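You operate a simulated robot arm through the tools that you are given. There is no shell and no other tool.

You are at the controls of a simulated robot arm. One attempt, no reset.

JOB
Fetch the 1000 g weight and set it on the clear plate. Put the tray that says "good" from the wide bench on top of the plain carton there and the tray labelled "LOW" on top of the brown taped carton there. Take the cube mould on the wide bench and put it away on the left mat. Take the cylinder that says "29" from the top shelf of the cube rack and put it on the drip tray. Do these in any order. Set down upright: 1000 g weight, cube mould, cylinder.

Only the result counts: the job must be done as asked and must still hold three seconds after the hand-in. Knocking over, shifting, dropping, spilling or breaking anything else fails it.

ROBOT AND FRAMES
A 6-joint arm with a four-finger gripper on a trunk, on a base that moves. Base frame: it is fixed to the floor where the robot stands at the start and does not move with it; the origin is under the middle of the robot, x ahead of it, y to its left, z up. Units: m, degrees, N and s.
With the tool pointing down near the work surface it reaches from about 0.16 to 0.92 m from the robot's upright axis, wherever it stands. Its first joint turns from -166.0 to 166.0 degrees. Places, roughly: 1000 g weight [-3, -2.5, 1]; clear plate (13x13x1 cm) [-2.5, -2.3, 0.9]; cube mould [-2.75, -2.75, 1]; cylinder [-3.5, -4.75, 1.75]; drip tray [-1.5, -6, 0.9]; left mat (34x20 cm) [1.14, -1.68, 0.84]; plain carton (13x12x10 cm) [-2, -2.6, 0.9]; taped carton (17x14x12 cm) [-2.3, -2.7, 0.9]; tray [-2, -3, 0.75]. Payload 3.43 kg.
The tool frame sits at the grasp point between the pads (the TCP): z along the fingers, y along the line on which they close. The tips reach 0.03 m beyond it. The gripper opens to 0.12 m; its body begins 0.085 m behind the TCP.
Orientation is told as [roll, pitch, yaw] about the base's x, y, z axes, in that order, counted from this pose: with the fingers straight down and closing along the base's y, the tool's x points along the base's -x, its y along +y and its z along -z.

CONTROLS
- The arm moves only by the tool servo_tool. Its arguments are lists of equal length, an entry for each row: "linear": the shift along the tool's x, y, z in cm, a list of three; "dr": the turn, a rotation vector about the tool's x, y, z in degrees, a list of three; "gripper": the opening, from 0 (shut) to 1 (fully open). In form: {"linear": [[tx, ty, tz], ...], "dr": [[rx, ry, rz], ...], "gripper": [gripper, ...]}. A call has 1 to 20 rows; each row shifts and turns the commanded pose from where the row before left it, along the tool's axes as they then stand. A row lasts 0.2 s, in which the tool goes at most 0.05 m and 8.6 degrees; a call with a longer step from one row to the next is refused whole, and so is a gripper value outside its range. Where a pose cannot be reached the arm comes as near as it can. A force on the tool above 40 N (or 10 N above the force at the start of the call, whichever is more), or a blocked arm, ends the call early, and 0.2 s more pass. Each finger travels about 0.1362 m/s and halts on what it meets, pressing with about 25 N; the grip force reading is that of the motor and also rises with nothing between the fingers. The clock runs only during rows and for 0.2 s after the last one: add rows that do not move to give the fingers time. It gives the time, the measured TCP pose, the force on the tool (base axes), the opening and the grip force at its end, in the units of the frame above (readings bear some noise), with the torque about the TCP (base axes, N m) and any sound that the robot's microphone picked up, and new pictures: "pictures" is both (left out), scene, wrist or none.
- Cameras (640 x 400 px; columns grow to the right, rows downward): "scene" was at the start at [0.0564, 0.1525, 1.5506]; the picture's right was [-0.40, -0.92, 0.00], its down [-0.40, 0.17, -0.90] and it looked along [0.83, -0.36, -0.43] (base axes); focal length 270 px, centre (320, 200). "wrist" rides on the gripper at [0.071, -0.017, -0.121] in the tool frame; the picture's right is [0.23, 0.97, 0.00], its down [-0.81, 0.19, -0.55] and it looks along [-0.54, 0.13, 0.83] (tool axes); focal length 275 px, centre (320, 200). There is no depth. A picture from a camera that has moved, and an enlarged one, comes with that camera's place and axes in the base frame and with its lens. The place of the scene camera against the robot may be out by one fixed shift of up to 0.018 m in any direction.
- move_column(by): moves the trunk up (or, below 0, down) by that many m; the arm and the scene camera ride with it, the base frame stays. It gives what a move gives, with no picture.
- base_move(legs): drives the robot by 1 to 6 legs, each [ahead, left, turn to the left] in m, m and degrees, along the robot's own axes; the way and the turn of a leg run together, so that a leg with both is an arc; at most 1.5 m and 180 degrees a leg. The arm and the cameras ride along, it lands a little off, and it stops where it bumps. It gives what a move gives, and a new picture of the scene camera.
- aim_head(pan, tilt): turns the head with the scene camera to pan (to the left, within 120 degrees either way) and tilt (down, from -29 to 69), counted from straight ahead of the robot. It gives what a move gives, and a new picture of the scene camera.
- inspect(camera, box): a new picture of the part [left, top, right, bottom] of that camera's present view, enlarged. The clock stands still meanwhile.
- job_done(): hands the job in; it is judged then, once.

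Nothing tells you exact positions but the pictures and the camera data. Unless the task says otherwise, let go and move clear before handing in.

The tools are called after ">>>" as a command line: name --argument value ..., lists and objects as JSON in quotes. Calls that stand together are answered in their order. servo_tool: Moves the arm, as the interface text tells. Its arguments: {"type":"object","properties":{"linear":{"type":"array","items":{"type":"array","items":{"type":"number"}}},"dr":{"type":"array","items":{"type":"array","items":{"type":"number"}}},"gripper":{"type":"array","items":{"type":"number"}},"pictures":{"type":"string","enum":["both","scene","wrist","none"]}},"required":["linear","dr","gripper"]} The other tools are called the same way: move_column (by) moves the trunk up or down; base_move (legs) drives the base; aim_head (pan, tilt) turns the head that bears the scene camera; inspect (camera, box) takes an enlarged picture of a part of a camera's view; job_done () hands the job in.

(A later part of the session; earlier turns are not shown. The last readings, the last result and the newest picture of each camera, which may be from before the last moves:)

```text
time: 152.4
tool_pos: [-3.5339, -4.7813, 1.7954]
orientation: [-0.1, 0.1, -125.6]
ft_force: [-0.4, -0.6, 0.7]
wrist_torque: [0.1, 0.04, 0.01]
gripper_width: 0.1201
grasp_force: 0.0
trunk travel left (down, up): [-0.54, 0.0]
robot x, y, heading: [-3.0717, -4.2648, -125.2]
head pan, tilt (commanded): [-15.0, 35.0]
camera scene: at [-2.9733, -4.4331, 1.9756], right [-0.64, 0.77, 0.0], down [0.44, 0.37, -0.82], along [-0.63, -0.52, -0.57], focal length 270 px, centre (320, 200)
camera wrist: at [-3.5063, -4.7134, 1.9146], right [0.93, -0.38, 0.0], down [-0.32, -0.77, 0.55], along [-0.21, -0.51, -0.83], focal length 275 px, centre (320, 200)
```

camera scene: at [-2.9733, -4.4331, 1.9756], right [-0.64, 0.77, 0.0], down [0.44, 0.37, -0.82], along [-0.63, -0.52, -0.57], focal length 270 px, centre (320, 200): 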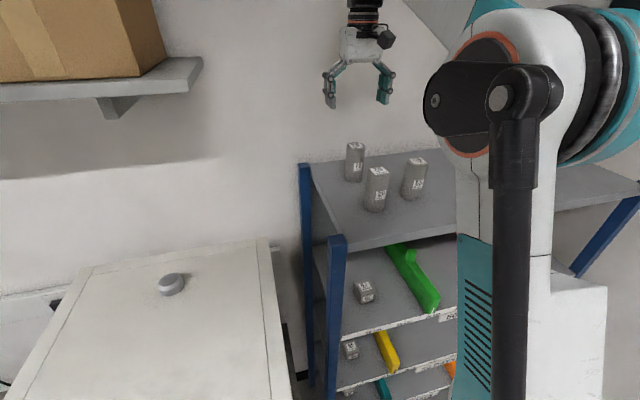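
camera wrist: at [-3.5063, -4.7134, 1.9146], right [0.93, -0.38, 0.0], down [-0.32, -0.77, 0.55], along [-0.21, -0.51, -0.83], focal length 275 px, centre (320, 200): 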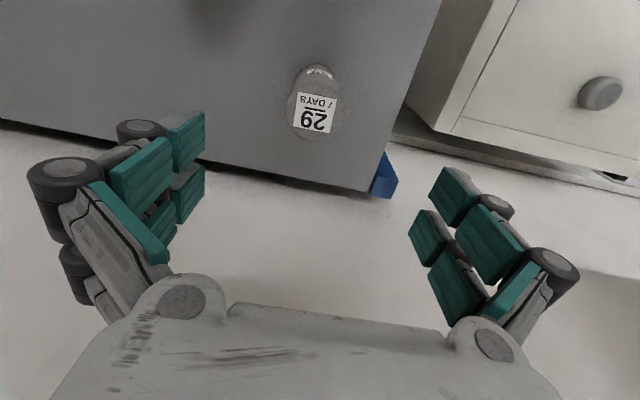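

The wrist view shows "29" nearly centred, off by under 1 cm. I'll correct and descend around it with a check partway.

>>> servo_tool --linear '[[0.6, -0.6, 2], [0, 0, 3], [0, 0, 3], [0, 0, 3]]' --dr '[[0, 0, 0], [0, 0, 0], [0, 0, 0], [0, 0, 0]]' --gripper '[1, 1, 1, 1]' --pictures "both"

```text
time: 153.4
tool_pos: [-3.5371, -4.768, 1.6823]
orientation: [0.0, 0.1, -125.6]
ft_force: [-0.3, 0.3, 0.6]
wrist_torque: [0.01, -0.04, 0.01]
gripper_width: 0.1199
grasp_force: 0.0
trunk travel left (down, up): [-0.54, 0.0]
robot x, y, heading: [-3.0702, -4.265, -125.3]
head pan, tilt (commanded): [-15.0, 35.0]
camera scene: at [-2.9741, -4.431, 1.9758], right [-0.64, 0.77, 0.0], down [0.44, 0.37, -0.82], along [-0.63, -0.52, -0.57], focal length 270 px, centre (320, 200)
camera wrist: at [-3.5104, -4.7, 1.8026], right [0.93, -0.38, 0.0], down [-0.32, -0.77, 0.55], along [-0.21, -0.51, -0.83], focal length 275 px, centre (320, 200)
```

scene: 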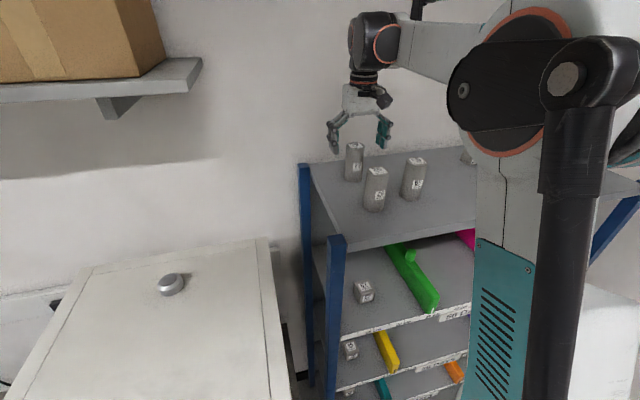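
wrist: 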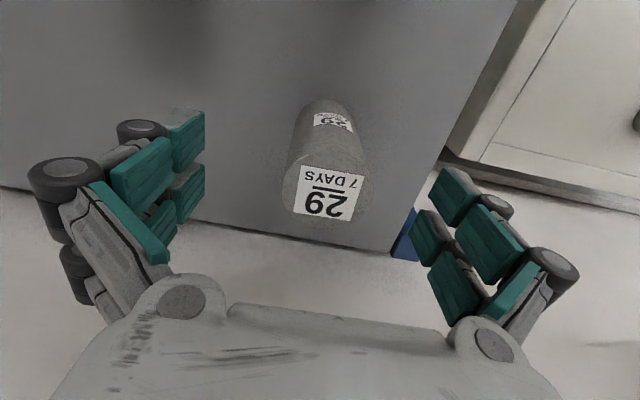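

The cylinder sits between the pads. I'll go 4 cm lower and close the gripper.

>>> servo_tool --linear '[[0, 0.2, 2], [0, 0, 2], [0, 0, 0], [0, 0, 0], [0, 0, 0], [0, 0, 0], [0, 0, 0]]' --dr '[[0, 0, 0], [0, 0, 0], [0, 0, 0], [0, 0, 0], [0, 0, 0], [0, 0, 0], [0, 0, 0]]' --gripper '[1, 1, 0.7, 0.3, 0.2, 0.2, 0.2]' --pictures "both"

```text
time: 155.0
tool_pos: [-3.5354, -4.768, 1.643]
orientation: [-0.1, -0.1, -125.6]
ft_force: [1.6, -0.1, -0.7]
wrist_torque: [-0.02, 0.03, 0.01]
gripper_width: 0.0494
grasp_force: 25.4
trunk travel left (down, up): [-0.54, 0.0]
robot x, y, heading: [-3.0733, -4.262, -125.4]
head pan, tilt (commanded): [-15.0, 35.0]
camera scene: at [-2.9732, -4.4303, 1.9758], right [-0.64, 0.77, 0.0], down [0.44, 0.37, -0.82], along [-0.63, -0.52, -0.57], focal length 270 px, centre (320, 200)
camera wrist: at [-3.5075, -4.7006, 1.7635], right [0.93, -0.38, 0.0], down [-0.32, -0.77, 0.55], along [-0.21, -0.51, -0.83], focal length 275 px, centre (320, 200)
```

scene: 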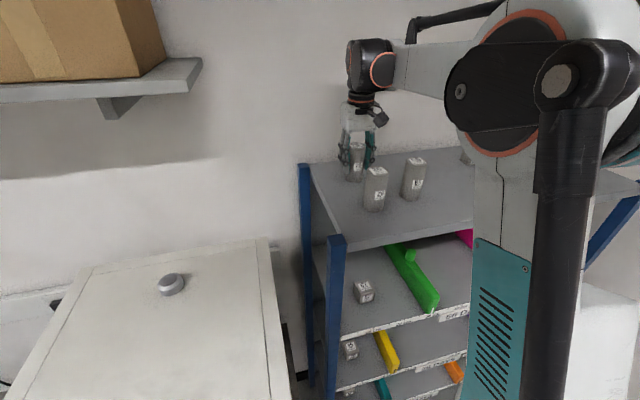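
wrist: 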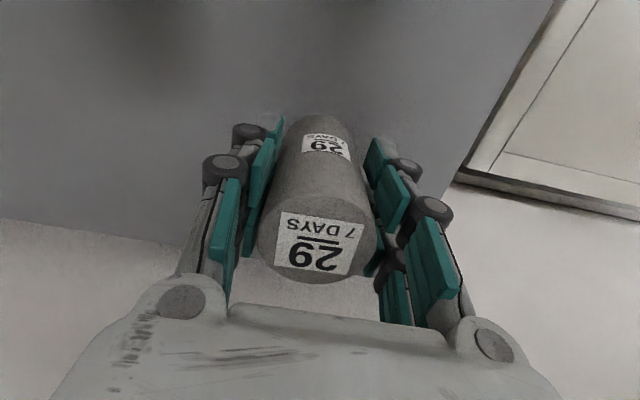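

Gripped (width 4.9 cm, 25 N). I'll lift clear of the neighbours, draw the arm back, and drive to the drip tray.

>>> servo_tool --linear '[[0, 0, -2], [0, 0, -3.5], [0, 0, -3.5], [0, 0, -3.5], [0, 0, -3.5], [4, 0, 0], [4, 0, 0], [4, 0, 0], [4, 0, 0], [4, 0, 0], [4, 0, 0]]' --dr '[[0, 0, 0], [0, 0, 0], [0, 0, 0], [0, 0, 0], [0, 0, 0], [0, 0, 0], [0, 0, 0], [0, 0, 0], [0, 0, 0], [0, 0, 0], [0, 0, 0]]' --gripper '[0.2, 0.2, 0.2, 0.2, 0.2, 0.2, 0.2, 0.2, 0.2, 0.2, 0.2]' --pictures "both"

```text
time: 157.4
tool_pos: [-3.3979, -4.5692, 1.8051]
orientation: [0.0, -0.1, -125.4]
ft_force: [1.8, 1.0, -4.0]
wrist_torque: [-0.02, 0.05, -0.03]
gripper_width: 0.0494
grasp_force: 25.3
trunk travel left (down, up): [-0.54, 0.0]
robot x, y, heading: [-3.0699, -4.266, -125.2]
head pan, tilt (commanded): [-15.0, 35.0]
camera scene: at [-2.9932, -4.3616, 1.9838], right [0.1, 0.99, 0.0], down [0.49, -0.05, -0.87], along [-0.86, 0.09, -0.5], focal length 270 px, centre (320, 200)
camera wrist: at [-3.37, -4.501, 1.9235], right [0.93, -0.38, 0.0], down [-0.31, -0.77, 0.55], along [-0.21, -0.51, -0.83], focal length 275 px, centre (320, 200)
```

scene: 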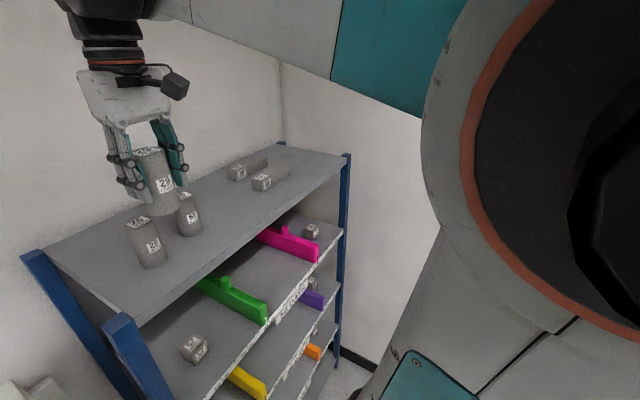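
wrist: 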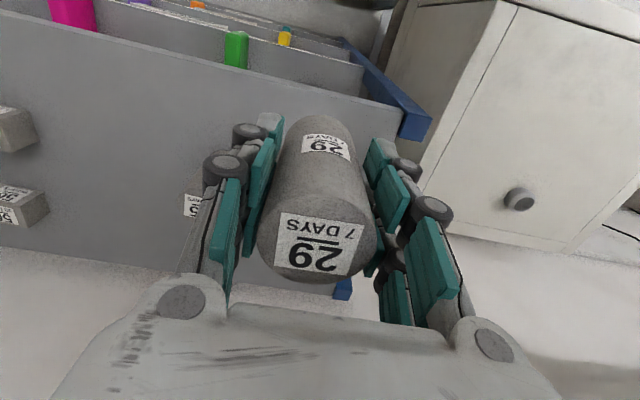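

Cylinder 29 is held clear of the shelf. Now I back off and strafe left to the drip tray.

>>> base_move --legs '[[-0.3, 0, 0], [0, 1.5, 0], [0, 0.72, 0]]'

>>> aim_head --pan -23 --tilt 40

```text
time: 170.1
tool_pos: [-1.3171, -5.5612, 1.8026]
orientation: [-0.1, 0.1, -121.1]
ft_force: [0.6, 0.1, -4.5]
wrist_torque: [0.04, -0.01, -0.01]
gripper_width: 0.0495
grasp_force: 25.1
trunk travel left (down, up): [-0.54, 0.0]
robot x, y, heading: [-1.0155, -5.2269, -121.0]
head pan, tilt (commanded): [-15.0, 35.0]
camera scene: at [-0.9304, -5.3219, 1.9835], right [0.03, 1.0, 0.0], down [0.5, -0.01, -0.87], along [-0.87, 0.03, -0.5], focal length 270 px, centre (320, 200)
```

scene: 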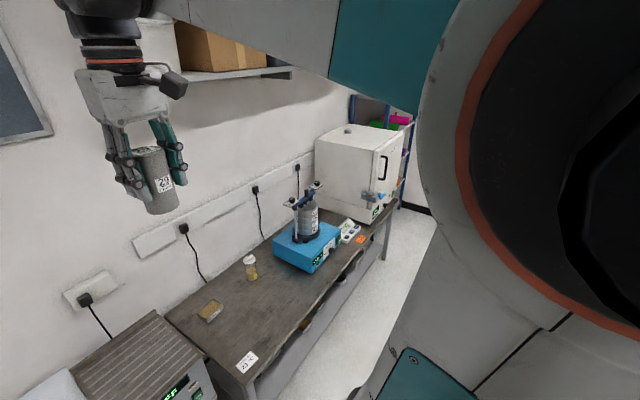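

```text
time: 170.7
tool_pos: [-1.3191, -5.5603, 1.8032]
orientation: [-0.1, 0.0, -121.1]
ft_force: [0.0, -0.3, -4.6]
wrist_torque: [0.05, 0.0, 0.01]
gripper_width: 0.0492
grasp_force: 24.9
trunk travel left (down, up): [-0.54, 0.0]
robot x, y, heading: [-1.0129, -5.229, -120.6]
head pan, tilt (commanded): [-23.0, 40.0]
camera scene: at [-0.9315, -5.3218, 1.9834], right [0.03, 1.0, 0.0], down [0.5, -0.01, -0.86], along [-0.86, 0.02, -0.5], focal length 270 px, centre (320, 200)
```

scene: 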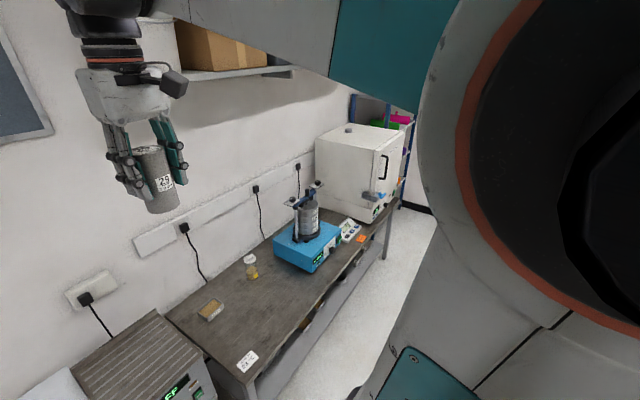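

I'm in front of the drip tray (ribbed top, lower left in view). I'll lower the trunk, close in a bit and bring the cylinder above it to view with the wrist camera.

>>> move_column --by -0.3

>>> base_move --legs '[[0.12, 0, 0]]'

>>> servo_tool --linear '[[-4, 0, 0], [-4, 0, 0], [-4, 0, 0]]' --dr '[[0, 0, 0], [0, 0, 0], [0, 0, 0]]' --gripper '[0.2, 0.2, 0.2]' --pictures "both"

```text
time: 173.7
tool_pos: [-1.3183, -5.5598, 1.5022]
orientation: [0.0, 0.0, -121.1]
ft_force: [0.2, -0.3, -4.6]
wrist_torque: [0.02, 0.0, 0.01]
gripper_width: 0.0495
grasp_force: 25.0
trunk travel left (down, up): [-0.24, 0.3]
robot x, y, heading: [-1.0164, -5.2288, -120.9]
head pan, tilt (commanded): [-23.0, 40.0]
```

```text
time: 175.0
tool_pos: [-1.3787, -5.6645, 1.5032]
orientation: [0.0, 0.2, -121.0]
ft_force: [-0.6, -1.5, -5.3]
wrist_torque: [0.09, -0.06, 0.01]
gripper_width: 0.0494
grasp_force: 25.2
trunk travel left (down, up): [-0.24, 0.3]
robot x, y, heading: [-1.0752, -5.3235, -120.6]
head pan, tilt (commanded): [-23.0, 40.0]
camera scene: at [-0.9916, -5.4239, 1.6824], right [0.03, 1.0, 0.0], down [0.51, -0.01, -0.86], along [-0.86, 0.03, -0.51], focal length 270 px, centre (320, 200)
```

scene: 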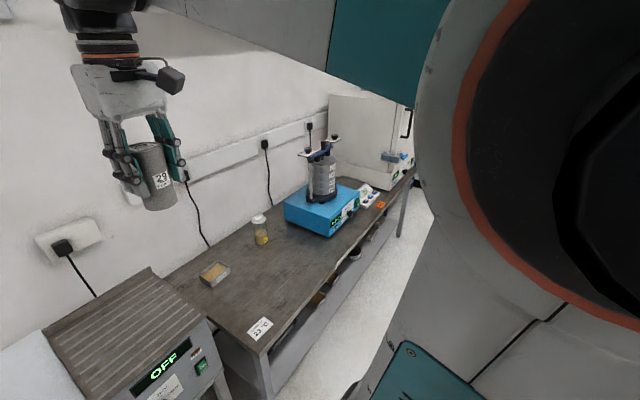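

```text
time: 175.8
tool_pos: [-1.4426, -5.765, 1.5014]
orientation: [0.0, 0.1, -120.9]
ft_force: [-0.3, -0.2, -5.3]
wrist_torque: [0.07, -0.09, -0.01]
gripper_width: 0.0491
grasp_force: 25.3
trunk travel left (down, up): [-0.24, 0.3]
robot x, y, heading: [-1.0746, -5.3279, -120.5]
head pan, tilt (commanded): [-23.0, 40.0]
camera scene: at [-0.9705, -5.4773, 1.6682], right [-0.59, 0.81, 0.0], down [0.52, 0.38, -0.77], along [-0.62, -0.45, -0.64], focal length 270 px, centre (320, 200)
camera wrist: at [-1.4198, -5.6961, 1.6214], right [0.95, -0.3, 0.0], down [-0.25, -0.79, 0.55], along [-0.17, -0.53, -0.83], focal length 275 px, centre (320, 200)
```

scene: 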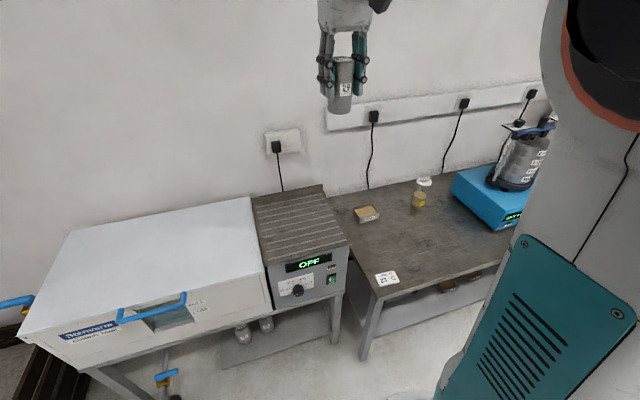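
wrist: 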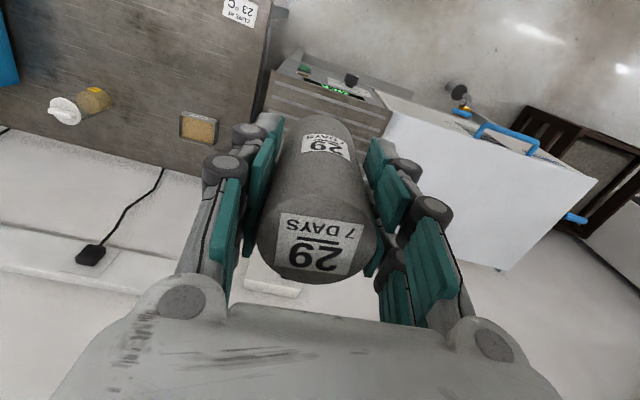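

The ribbed drip tray lies roughly around (-1.55,-6.01), z≈0.9. I'll zoom to check whether its top is level.

>>> inspect --camera "scene" --box '[230, 160, 390, 260]'

>>> inspect --camera "wrist" --box '[240, 30, 400, 130]'

```text
4.00 times, centred on (310, 210) of scene
camera zoom: at [-0.9705, -5.4773, 1.6682], right [-0.59, 0.81, 0.0], down [0.52, 0.38, -0.77], along [-0.62, -0.45, -0.64], focal length 1078 px, centre (360, 160)
```

zoom: 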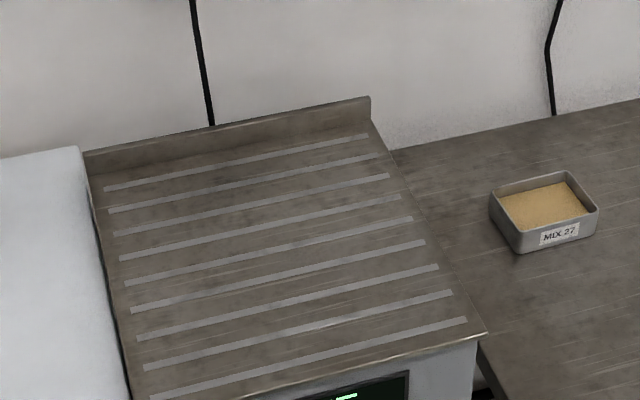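

```text
4.00 times, centred on (320, 80) of wrist
camera zoom: at [-1.4198, -5.6961, 1.6214], right [0.95, -0.3, 0.0], down [-0.25, -0.79, 0.55], along [-0.17, -0.53, -0.83], focal length 1101 px, centre (320, 680)
```

zoom: 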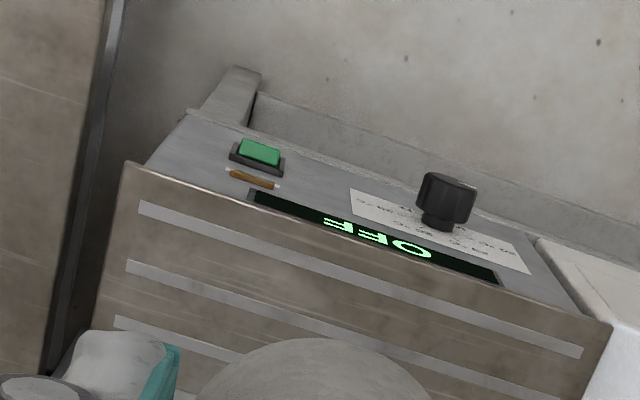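

The tray is flat (striped ribs) with a small upstand at the back; its surface is at z≈0.87, centre ≈(-1.53,-6.00). I'll bring the cylinder over it and lower it to just above.

>>> servo_tool --linear '[[-3.9, 0.73, 0], [-3.9, 0.73, 0], [-3.9, 0.73, 0], [-3.9, 0.73, 0], [-3.9, 0.73, 0], [-3.9, 0.73, 0], [0, 0, 4], [0, 0, 4], [0, 0, 4], [0, 0, 4], [0, 0, 4], [0, 0, 4], [0, 0, 4], [0, 0, 4], [0, 0, 4], [0, 0, 4], [0, 0, 4], [0, 0, 4]]' --dr '[[0, 0, 0], [0, 0, 0], [0, 0, 0], [0, 0, 0], [0, 0, 0], [0, 0, 0], [0, 0, 0], [0, 0, 0], [0, 0, 0], [0, 0, 0], [0, 0, 0], [0, 0, 0], [0, 0, 0], [0, 0, 0], [0, 0, 0], [0, 0, 0], [0, 0, 0], [0, 0, 0]]' --gripper '[0.2, 0.2, 0.2, 0.2, 0.2, 0.2, 0.2, 0.2, 0.2, 0.2, 0.2, 0.2, 0.2, 0.2, 0.2, 0.2, 0.2, 0.2]' --pictures "both"

```text
time: 179.6
tool_pos: [-1.5083, -5.963, 1.0113]
orientation: [0.0, 0.1, -121.0]
ft_force: [-0.5, -0.2, -4.2]
wrist_torque: [0.02, -0.02, -0.01]
gripper_width: 0.0489
grasp_force: 24.7
out of reach, approached as far as the arm can: row 6
trunk travel left (down, up): [-0.24, 0.3]
robot x, y, heading: [-1.0744, -5.3281, -120.6]
head pan, tilt (commanded): [-23.0, 40.0]
camera scene: at [-0.9695, -5.4765, 1.6682], right [-0.59, 0.8, 0.0], down [0.52, 0.38, -0.77], along [-0.62, -0.45, -0.64], focal length 270 px, centre (320, 200)
camera wrist: at [-1.4861, -5.8924, 1.1318], right [0.95, -0.3, 0.0], down [-0.25, -0.79, 0.55], along [-0.17, -0.53, -0.83], focal length 275 px, centre (320, 200)
```

scene: 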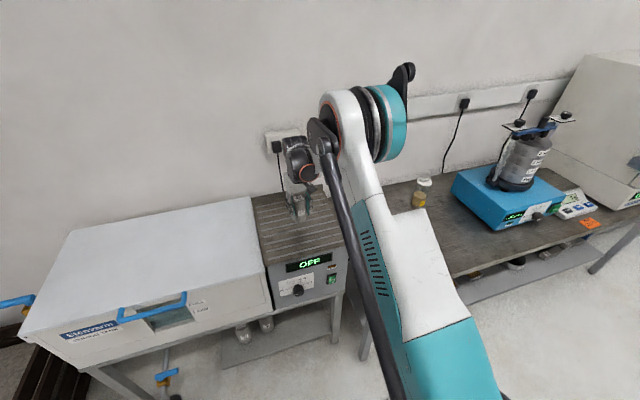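
wrist: 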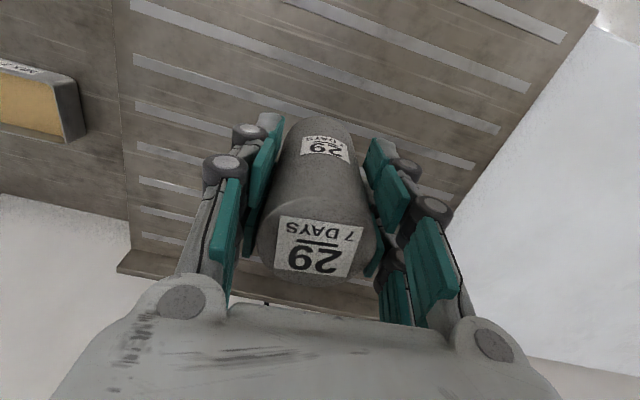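

The cylinder is centred over the drip tray about 9 cm behind its front edge. I'll lower it gently until contact.

>>> servo_tool --linear '[[0, 0, 2.5], [0, 0, 2.5], [0, 0, 1], [0, 0, 0.5], [0, 0, 0.5]]' --dr '[[0, 0, 0], [0, 0, 0], [0, 0, 0], [0, 0, 0], [0, 0, 0]]' --gripper '[0.2, 0.2, 0.2, 0.2, 0.2]' --pictures "wrist"

```text
time: 180.8
tool_pos: [-1.5087, -5.9609, 0.9453]
orientation: [0.1, -0.1, -121.0]
ft_force: [1.1, -0.5, 18.8]
wrist_torque: [0.03, -0.17, 0.01]
gripper_width: 0.0496
grasp_force: 25.2
trunk travel left (down, up): [-0.24, 0.3]
robot x, y, heading: [-1.078, -5.3306, -120.6]
head pan, tilt (commanded): [-23.0, 40.0]
camera wrist: at [-1.4863, -5.8912, 1.0645], right [0.95, -0.3, 0.0], down [-0.25, -0.79, 0.55], along [-0.17, -0.53, -0.83], focal length 275 px, centre (320, 200)
```

wrist: 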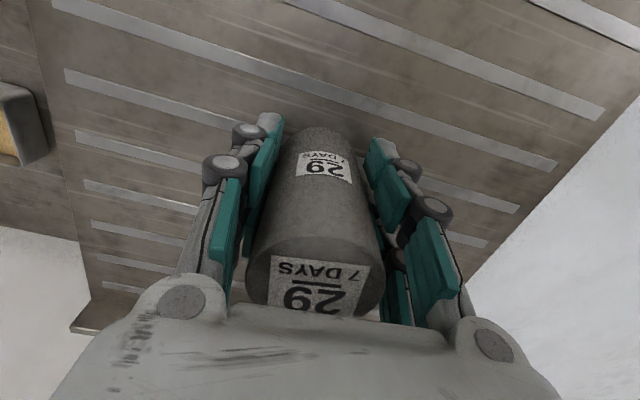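

Contact is felt (about 19 N up), so it stands on the tray. I'll open the fingers and lift straight up.

>>> servo_tool --linear '[[0, 0, 0], [0, 0, 0], [0, 0, 0], [0, 0, 0], [0, 0, -2], [0, 0, -3], [0, 0, -4], [0, 0, -4], [0, 0, -4], [0, 0, -4]]' --dr '[[0, 0, 0], [0, 0, 0], [0, 0, 0], [0, 0, 0], [0, 0, 0], [0, 0, 0], [0, 0, 0], [0, 0, 0], [0, 0, 0], [0, 0, 0]]' --gripper '[0.45, 0.55, 0.8, 0.9, 0.9, 0.9, 0.9, 0.9, 0.9, 0.9]' --pictures "both"

```text
time: 183.0
tool_pos: [-1.5112, -5.9613, 1.1513]
orientation: [-0.1, 0.0, -120.9]
ft_force: [-1.0, -0.2, 0.0]
wrist_torque: [-0.05, 0.01, 0.0]
gripper_width: 0.1081
grasp_force: 1.1
trunk travel left (down, up): [-0.24, 0.3]
robot x, y, heading: [-1.0725, -5.3275, -120.9]
head pan, tilt (commanded): [-23.0, 40.0]
camera scene: at [-0.9684, -5.4748, 1.6684], right [-0.59, 0.8, 0.0], down [0.52, 0.38, -0.77], along [-0.62, -0.46, -0.64], focal length 270 px, centre (320, 200)
camera wrist: at [-1.4885, -5.8909, 1.2714], right [0.95, -0.3, 0.0], down [-0.25, -0.79, 0.55], along [-0.17, -0.53, -0.83], focal length 275 px, centre (320, 200)
```

scene: 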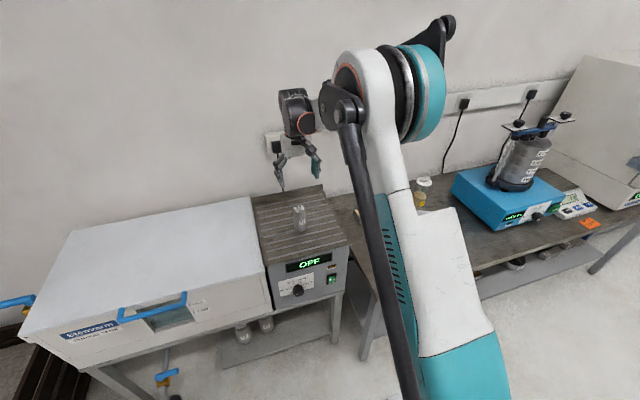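
wrist: 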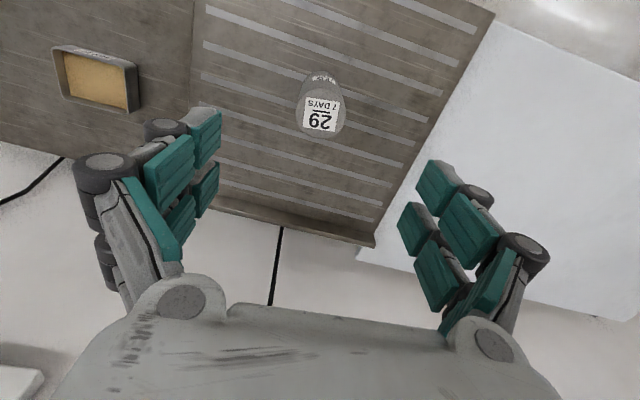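

Cylinder 29 stands upright on the drip tray. I'll lift and draw the arm back, then head to the island's far side.

>>> servo_tool --linear '[[0, 0, -4], [0, 0, -4], [0, 0, -4], [0, 0, -4], [0, 0, -4], [4, 0, 0], [4, 0, 0], [4, 0, 0], [4, 0, 0], [4, 0, 0], [4, 0, 0], [4, 0, 0], [4, 0, 0]]' --dr '[[0, 0, 0], [0, 0, 0], [0, 0, 0], [0, 0, 0], [0, 0, 0], [0, 0, 0], [0, 0, 0], [0, 0, 0], [0, 0, 0], [0, 0, 0], [0, 0, 0], [0, 0, 0], [0, 0, 0]]' --gripper '[1, 1, 1, 1, 1, 1, 1, 1, 1, 1, 1, 1, 1]' --pictures "both"

```text
time: 185.8
tool_pos: [-1.3455, -5.685, 1.3538]
orientation: [0.0, -0.1, -121.1]
ft_force: [0.8, 0.5, 0.5]
wrist_torque: [-0.01, 0.0, -0.02]
gripper_width: 0.12
grasp_force: 0.1
trunk travel left (down, up): [-0.24, 0.3]
robot x, y, heading: [-1.0726, -5.3261, -120.2]
head pan, tilt (commanded): [-23.0, 40.0]
camera scene: at [-0.9874, -5.4169, 1.6756], right [0.07, 1.0, 0.0], down [0.57, -0.04, -0.82], along [-0.81, 0.06, -0.58], focal length 270 px, centre (320, 200)
camera wrist: at [-1.3229, -5.6154, 1.4727], right [0.95, -0.3, 0.0], down [-0.25, -0.79, 0.55], along [-0.17, -0.53, -0.83], focal length 275 px, centre (320, 200)
```

scene: 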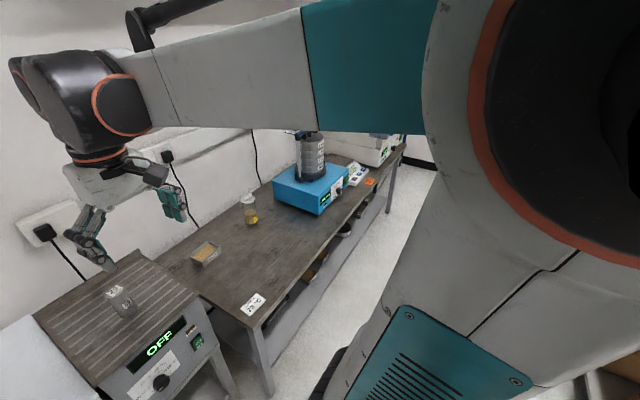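
wrist: 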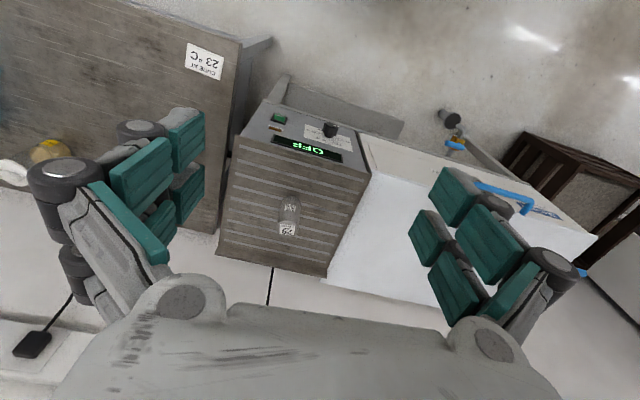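

Next is the island's far side: turn around to face it and strafe left to about the middle of its wall end.

>>> base_move --legs '[[0, 0, 175], [0.2, 0, 0], [0, 1.5, 0], [0, 0.75, 0]]'

>>> aim_head --pan -23 --tilt 35

```text
time: 205.3
tool_pos: [-2.5901, -3.6479, 1.353]
orientation: [0.0, 0.0, 58.3]
ft_force: [0.1, 0.1, 0.8]
wrist_torque: [-0.03, 0.01, 0.01]
gripper_width: 0.1202
grasp_force: 0.0
trunk travel left (down, up): [-0.24, 0.3]
robot x, y, heading: [-2.8616, -4.0052, 58.9]
head pan, tilt (commanded): [-23.0, 40.0]
camera scene: at [-2.9657, -3.9342, 1.6767], right [-0.07, -1.0, 0.0], down [-0.56, 0.04, -0.82], along [0.82, -0.06, -0.57], focal length 270 px, centre (320, 200)
```

scene: 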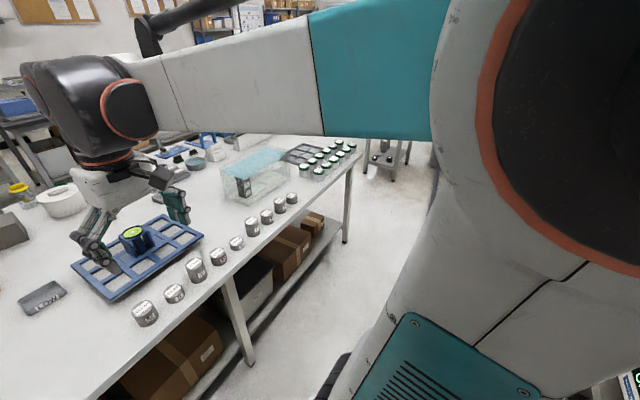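

```text
time: 205.9
tool_pos: [-2.5889, -3.6489, 1.3521]
orientation: [0.1, -0.1, 58.4]
ft_force: [0.3, 0.3, 0.4]
wrist_torque: [0.0, -0.03, -0.02]
gripper_width: 0.12
grasp_force: 0.1
trunk travel left (down, up): [-0.24, 0.3]
robot x, y, heading: [-2.8642, -4.0046, 58.8]
head pan, tilt (commanded): [-23.0, 35.0]
camera scene: at [-2.9653, -3.9341, 1.6771], right [-0.07, -1.0, 0.0], down [-0.56, 0.04, -0.83], along [0.83, -0.06, -0.56], focal length 270 px, centre (320, 200)
```

scene: 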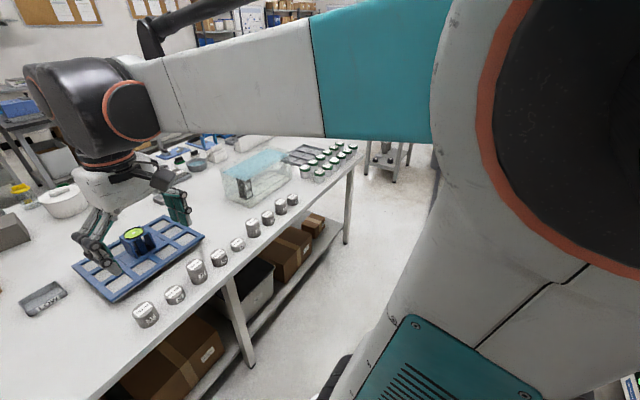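

Tray C shows a label on this side. I'll zoom in to read it.

>>> inspect --camera "scene" --box '[10, 270, 90, 320]'

>>> inspect --camera "wrist" --box '[0, 0, 640, 400]'

```text
8.00 times, centred on (50, 295) of scene
camera zoom: at [-2.9653, -3.9341, 1.6771], right [-0.07, -1.0, 0.0], down [-0.56, 0.04, -0.83], along [0.83, -0.06, -0.56], focal length 2156 px, centre (2480, -560)
```

zoom: 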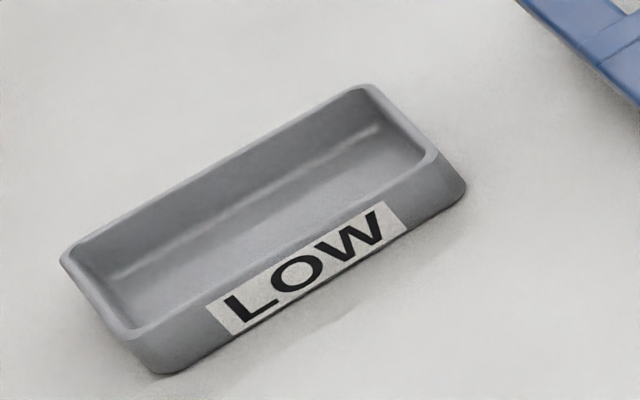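

```text
1.00 times, centred on (320, 200) of wrist (not enlarged: the box is as wide or as high as the picture)
camera zoom: at [-2.6119, -3.7183, 1.4725], right [-0.95, 0.31, 0.0], down [0.26, 0.79, 0.55], along [0.17, 0.53, -0.83], focal length 275 px, centre (320, 200)
```

zoom: 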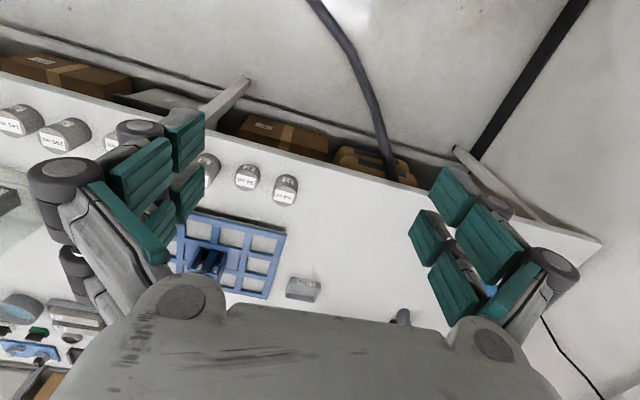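

Tray C is the "LOW" tray. I'll drive forward so that it and the taped carton come within reach from this side.

>>> base_move --legs '[[0, 0, -3.5], [0.4, 0, 0]]'

>>> inspect --camera "wrist" --box '[0, 0, 640, 400]'

```text
time: 208.8
tool_pos: [-2.3437, -3.3312, 1.3534]
orientation: [0.0, 0.0, 55.4]
ft_force: [0.8, 0.3, -0.8]
wrist_torque: [-0.01, 0.02, 0.03]
gripper_width: 0.1198
grasp_force: 0.2
trunk travel left (down, up): [-0.24, 0.3]
robot x, y, heading: [-2.6387, -3.6711, 55.9]
head pan, tilt (commanded): [-23.0, 35.0]
camera scene: at [-2.7325, -3.5959, 1.6785], right [-0.11, -0.99, 0.0], down [-0.55, 0.06, -0.84], along [0.83, -0.09, -0.55], focal length 270 px, centre (320, 200)
```

scene: 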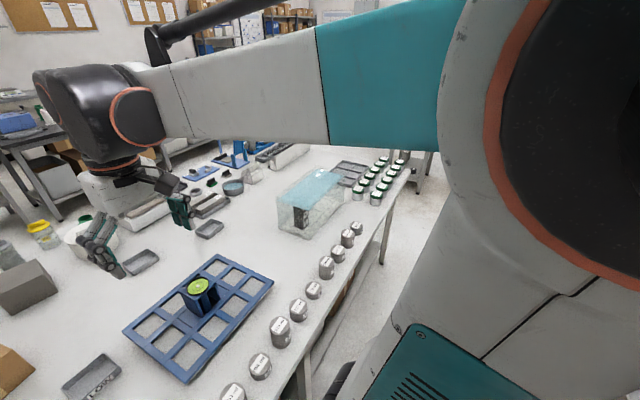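

```text
1.00 times, centred on (320, 200) of wrist (not enlarged: the box is as wide or as high as the picture)
camera zoom: at [-2.3696, -3.3999, 1.4723], right [-0.93, 0.36, 0.0], down [0.3, 0.78, 0.55], along [0.2, 0.51, -0.83], focal length 275 px, centre (320, 200)
```

zoom: 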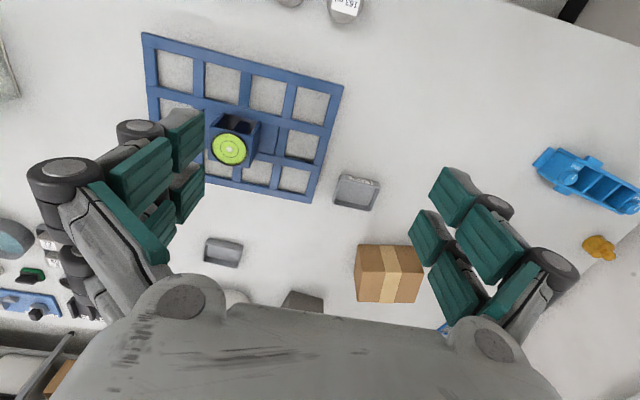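

The wrist view shows the LOW tray (357,190), taped carton (390,272), plain carton, mould and weight. I'll zoom in for accurate outlines.

>>> inspect --camera "wrist" --box '[290, 150, 450, 310]'

>>> inspect --camera "wrist" --box '[512, 130, 640, 280]'

```text
2.50 times, centred on (370, 230) of wrist
camera zoom: at [-2.3696, -3.3999, 1.4723], right [-0.93, 0.36, 0.0], down [0.3, 0.78, 0.55], along [0.2, 0.51, -0.83], focal length 688 px, centre (195, 125)
```

zoom: 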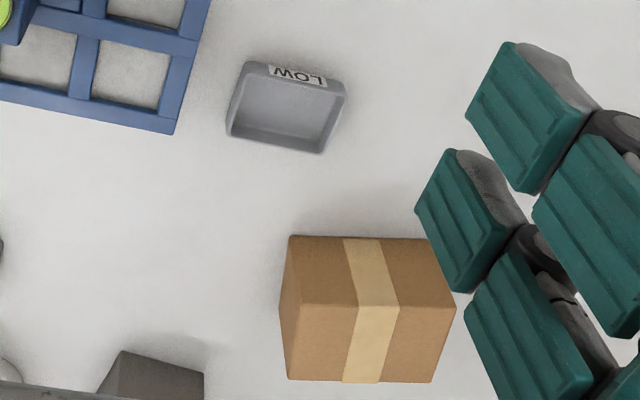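

```text
2.67 times, centred on (576, 205) of wrist
camera zoom: at [-2.3696, -3.3999, 1.4723], right [-0.93, 0.36, 0.0], down [0.3, 0.78, 0.55], along [0.2, 0.51, -0.83], focal length 734 px, centre (-363, 187)
```

zoom: 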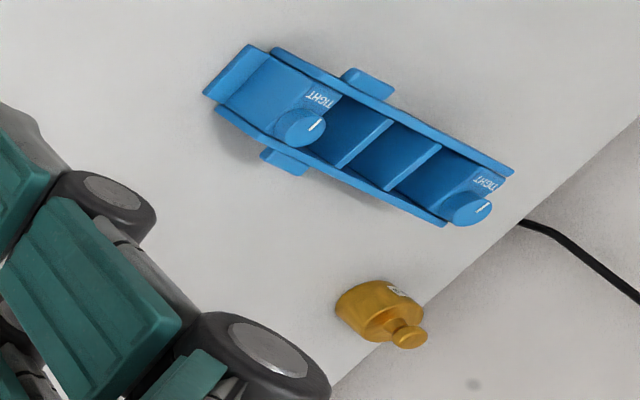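

LOW tray ≈ (-2.32,-3.04), about 10×7 cm and aligned with the bench; taped carton top ≈ (-2.32,-2.81). I'll shift the base a little left and forward so both are in good reach.

>>> base_move --legs '[[0.06, 0.15, 0]]'

>>> servo_tool --linear '[[-2, -1, 2], [-2, -1, 2], [-2, -1, 2], [0, 0, 2], [0, 0, 0], [0, 0, 0], [0, 0, 0], [0, 0, 0], [0, 0, 0], [0, 0, 0], [0, 0, 0]]' --dr '[[0, 0, 0], [0, 0, 0], [0, 0, 0], [0, 0, 0], [0, 0, -8.5], [0, 0, -8.5], [0, 0, -8.5], [0, 0, -8.5], [0, 0, -8.5], [0, 0, -8.5], [0, 0, -8.5]]' --gripper '[1, 1, 1, 1, 1, 1, 1, 1, 1, 1, 1]' --pictures "both"

```text
time: 210.3
tool_pos: [-2.4297, -3.1977, 1.3523]
orientation: [-0.1, 0.1, 55.4]
ft_force: [-0.3, 0.6, -0.2]
wrist_torque: [-0.02, -0.03, 0.0]
gripper_width: 0.1202
grasp_force: 0.1
trunk travel left (down, up): [-0.24, 0.3]
robot x, y, heading: [-2.7269, -3.5398, 55.6]
head pan, tilt (commanded): [-23.0, 35.0]
camera scene: at [-2.8191, -3.4619, 1.6788], right [-0.1, -0.99, 0.0], down [-0.54, 0.06, -0.84], along [0.83, -0.09, -0.54], focal length 270 px, centre (320, 200)
```

scene: 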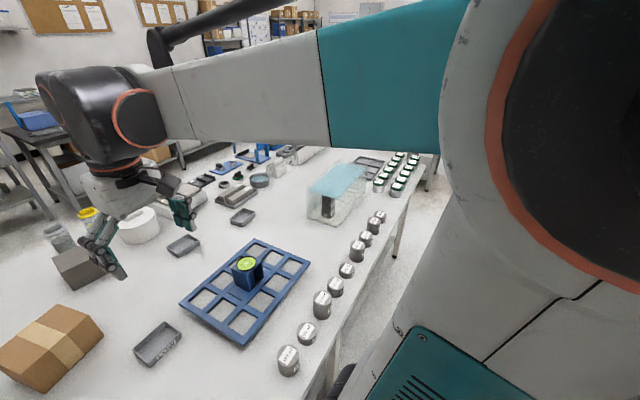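

```text
time: 212.7
tool_pos: [-2.3707, -3.1656, 1.2724]
orientation: [-0.1, 0.0, 115.1]
ft_force: [-0.3, 0.1, -0.5]
wrist_torque: [0.01, -0.02, 0.01]
gripper_width: 0.1199
grasp_force: 0.0
trunk travel left (down, up): [-0.24, 0.3]
robot x, y, heading: [-2.7219, -3.5382, 55.6]
head pan, tilt (commanded): [-23.0, 35.0]
camera scene: at [-2.8319, -3.4069, 1.6768], right [0.53, -0.85, 0.0], down [-0.48, -0.3, -0.83], along [0.7, 0.44, -0.56], focal length 270 px, centre (320, 200)
camera wrist: at [-2.3251, -3.2237, 1.3932], right [-0.78, -0.62, 0.0], down [-0.52, 0.65, 0.55], along [-0.34, 0.43, -0.83], focal length 275 px, centre (320, 200)
```

scene: 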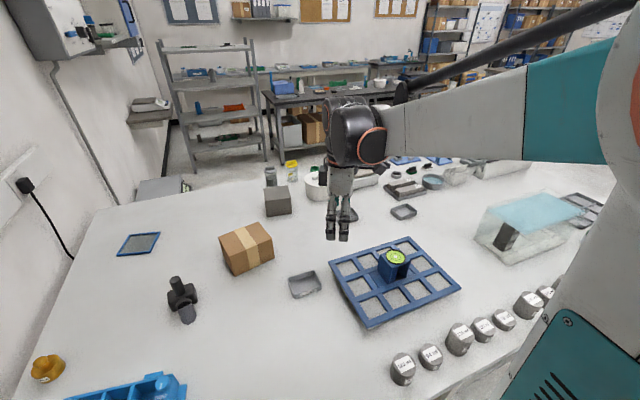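
wrist: 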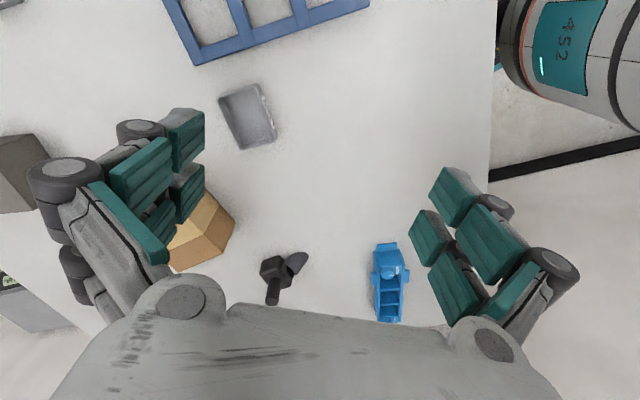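

Triangulating puts the LOW tray's rim at (-2.319,-3.033), z≈0.913. I'll finish turning the wrist so the fingers close across the tray's short side, and come down above it.

>>> servo_tool --linear '[[0, 0, 0], [0, 0, 0], [0, 0, 0], [0, 0, 0], [-0.82, -3.46, 0], [-0.82, -3.46, 0], [-0.82, -3.46, 0], [-0.82, -3.46, 0], [0, 0, 4], [0, 0, 4], [0, 0, 4], [0, 0, 4], [0, 0, 4]]' --dr '[[0, 0, -7.6], [0, 0, -7.6], [0, 0, -7.6], [0, 0, -7.5], [0, 0, 0], [0, 0, 0], [0, 0, 0], [0, 0, 0], [0, 0, 0], [0, 0, 0], [0, 0, 0], [0, 0, 0], [0, 0, 0]]' --gripper '[1, 1, 1, 1, 1, 1, 1, 1, 1, 1, 1, 1, 1]' --pictures "both"

```text
time: 215.5
tool_pos: [-2.3185, -3.0325, 1.073]
orientation: [0.0, 0.0, 145.1]
ft_force: [0.0, 0.0, 0.2]
wrist_torque: [0.01, -0.01, 0.03]
gripper_width: 0.1198
grasp_force: 0.1
trunk travel left (down, up): [-0.24, 0.3]
robot x, y, heading: [-2.7201, -3.5373, 55.8]
head pan, tilt (commanded): [-23.0, 35.0]
camera scene: at [-2.8323, -3.4053, 1.6758], right [0.54, -0.84, 0.0], down [-0.48, -0.31, -0.82], along [0.69, 0.44, -0.57], focal length 270 px, centre (320, 200)
camera wrist: at [-2.251, -3.0599, 1.1911], right [-0.37, -0.93, 0.0], down [-0.78, 0.3, 0.55], along [-0.51, 0.2, -0.83], focal length 275 px, centre (320, 200)
```

scene: 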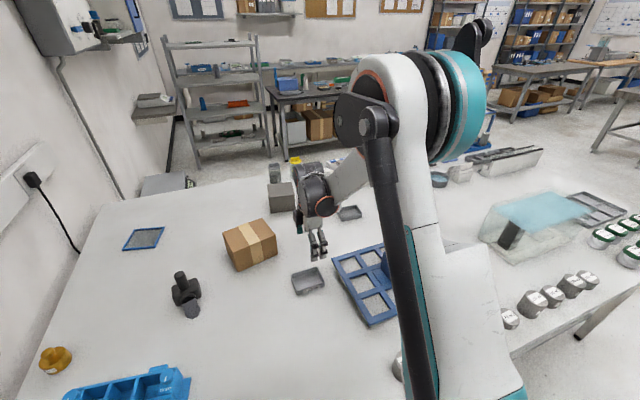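
wrist: 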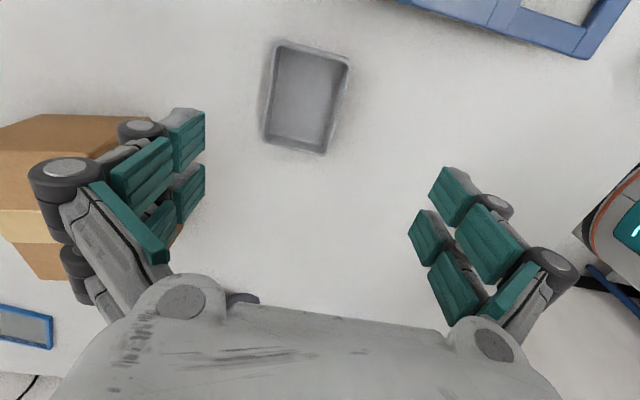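

The tray is aligned with the tool, about 1.5 cm off along the closing direction. I'll correct and come lower for another look.

>>> servo_tool --linear '[[-0.1, -1.5, 1.5], [0, 0, 3.5], [0, 0, 3.5]]' --dr '[[0, 0, 0], [0, 0, 0], [0, 0, 0]]' --gripper '[1, 1, 1]' --pictures "both"

>>> inspect --camera "scene" --box '[260, 210, 380, 310]'

```text
time: 216.3
tool_pos: [-2.312, -3.0206, 0.9868]
orientation: [0.0, 0.0, 145.1]
ft_force: [1.2, 0.8, 0.6]
wrist_torque: [0.03, -0.02, 0.0]
gripper_width: 0.1198
grasp_force: 0.1
trunk travel left (down, up): [-0.24, 0.3]
robot x, y, heading: [-2.7227, -3.5372, 56.0]
head pan, tilt (commanded): [-23.0, 35.0]
camera scene: at [-2.8327, -3.4058, 1.6758], right [0.54, -0.84, 0.0], down [-0.48, -0.31, -0.82], along [0.69, 0.44, -0.57], focal length 270 px, centre (320, 200)
camera wrist: at [-2.2437, -3.0479, 1.1075], right [-0.37, -0.93, 0.0], down [-0.78, 0.3, 0.55], along [-0.51, 0.2, -0.83], focal length 275 px, centre (320, 200)
```

scene: 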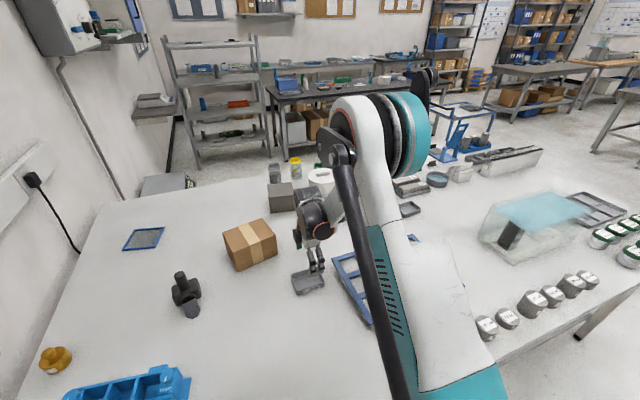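
wrist: 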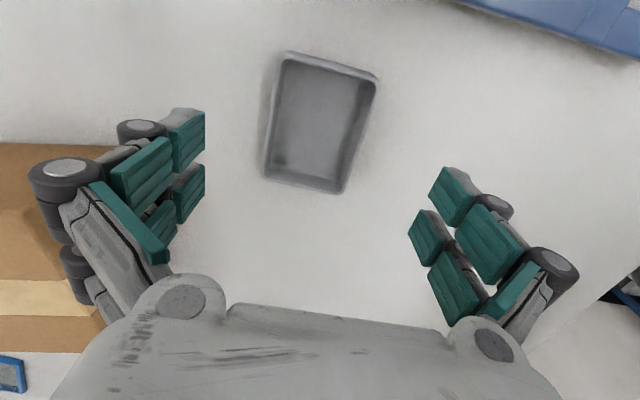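

```text
4.00 times, centred on (320, 260) of scene
camera zoom: at [-2.8327, -3.4058, 1.6758], right [0.54, -0.84, 0.0], down [-0.48, -0.31, -0.82], along [0.69, 0.44, -0.57], focal length 1078 px, centre (320, -40)
```

zoom: 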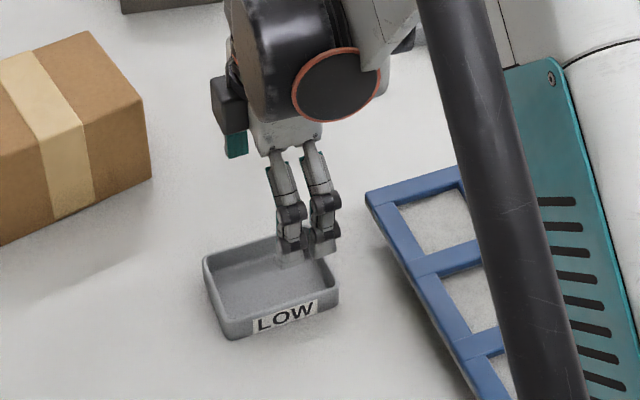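

Still about 10 cm above the tray by my estimate. I'll step down 4 cm more and re-measure, since the bench height is uncertain.

>>> servo_tool --linear '[[0, 0, 2], [0, 0, 2], [0, 0, 0]]' --dr '[[0, 0, 0], [0, 0, 0], [0, 0, 0]]' --gripper '[1, 1, 1]' --pictures "wrist"

>>> inspect --camera "scene" --box '[270, 220, 366, 300]'

```text
time: 217.1
tool_pos: [-2.3108, -3.0223, 0.9464]
orientation: [-0.1, 0.0, 145.2]
ft_force: [0.3, -0.3, 0.3]
wrist_torque: [-0.01, 0.03, 0.02]
gripper_width: 0.1198
grasp_force: 0.0
trunk travel left (down, up): [-0.24, 0.3]
robot x, y, heading: [-2.7211, -3.5374, 55.7]
head pan, tilt (commanded): [-23.0, 35.0]
camera wrist: at [-2.2425, -3.0497, 1.0661], right [-0.37, -0.93, 0.0], down [-0.78, 0.3, 0.55], along [-0.51, 0.2, -0.83], focal length 275 px, centre (320, 200)
```

wrist: 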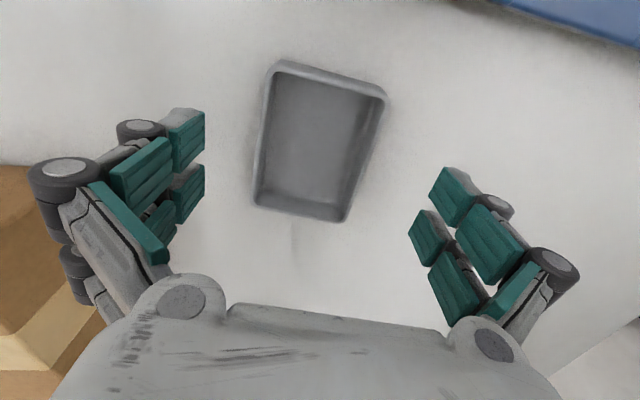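

```text
5.00 times, centred on (318, 260) of scene
camera zoom: at [-2.8329, -3.406, 1.6759], right [0.54, -0.84, 0.0], down [-0.48, -0.31, -0.82], along [0.69, 0.44, -0.57], focal length 1348 px, centre (330, -100)
```

zoom: 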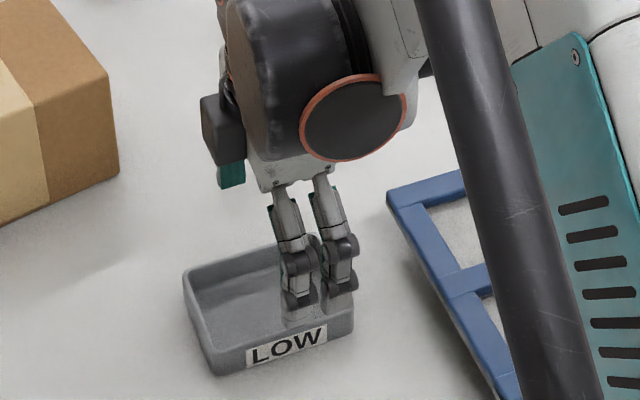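

The tray rim seems at z≈0.89 and the bench ≈0.86. I'll nudge to centre, descend carefully around the tray and close the fingers.

>>> servo_tool --linear '[[-0.7, -0.3, 1.5], [0, 0, 1.5], [0, 0, 0.5], [0, 0, 0.5], [0, 0, 0.5]]' --dr '[[0, 0, 0], [0, 0, 0], [0, 0, 0], [0, 0, 0], [0, 0, 0]]' --gripper '[1, 1, 1, 1, 1]' --pictures "wrist"

>>> inspect --camera "scene" --box '[270, 220, 366, 300]'

```text
time: 218.3
tool_pos: [-2.3149, -3.0139, 0.902]
orientation: [0.0, 0.0, 145.2]
ft_force: [0.0, -0.8, -0.2]
wrist_torque: [-0.01, 0.01, -0.04]
gripper_width: 0.12
grasp_force: 0.1
trunk travel left (down, up): [-0.24, 0.3]
robot x, y, heading: [-2.7246, -3.5394, 55.9]
head pan, tilt (commanded): [-23.0, 35.0]
camera wrist: at [-2.2466, -3.0411, 1.0233], right [-0.37, -0.93, 0.0], down [-0.78, 0.3, 0.55], along [-0.51, 0.2, -0.83], focal length 275 px, centre (320, 200)
```

wrist: 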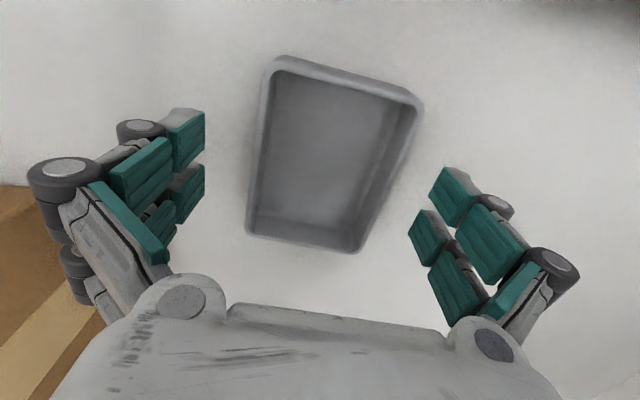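

```text
5.00 times, centred on (318, 260) of scene
camera zoom: at [-2.8327, -3.4058, 1.6759], right [0.54, -0.84, 0.0], down [-0.48, -0.31, -0.82], along [0.69, 0.44, -0.57], focal length 1348 px, centre (330, -100)
```

zoom: 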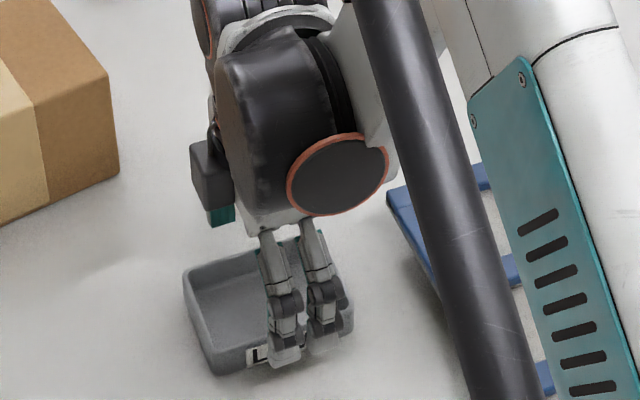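

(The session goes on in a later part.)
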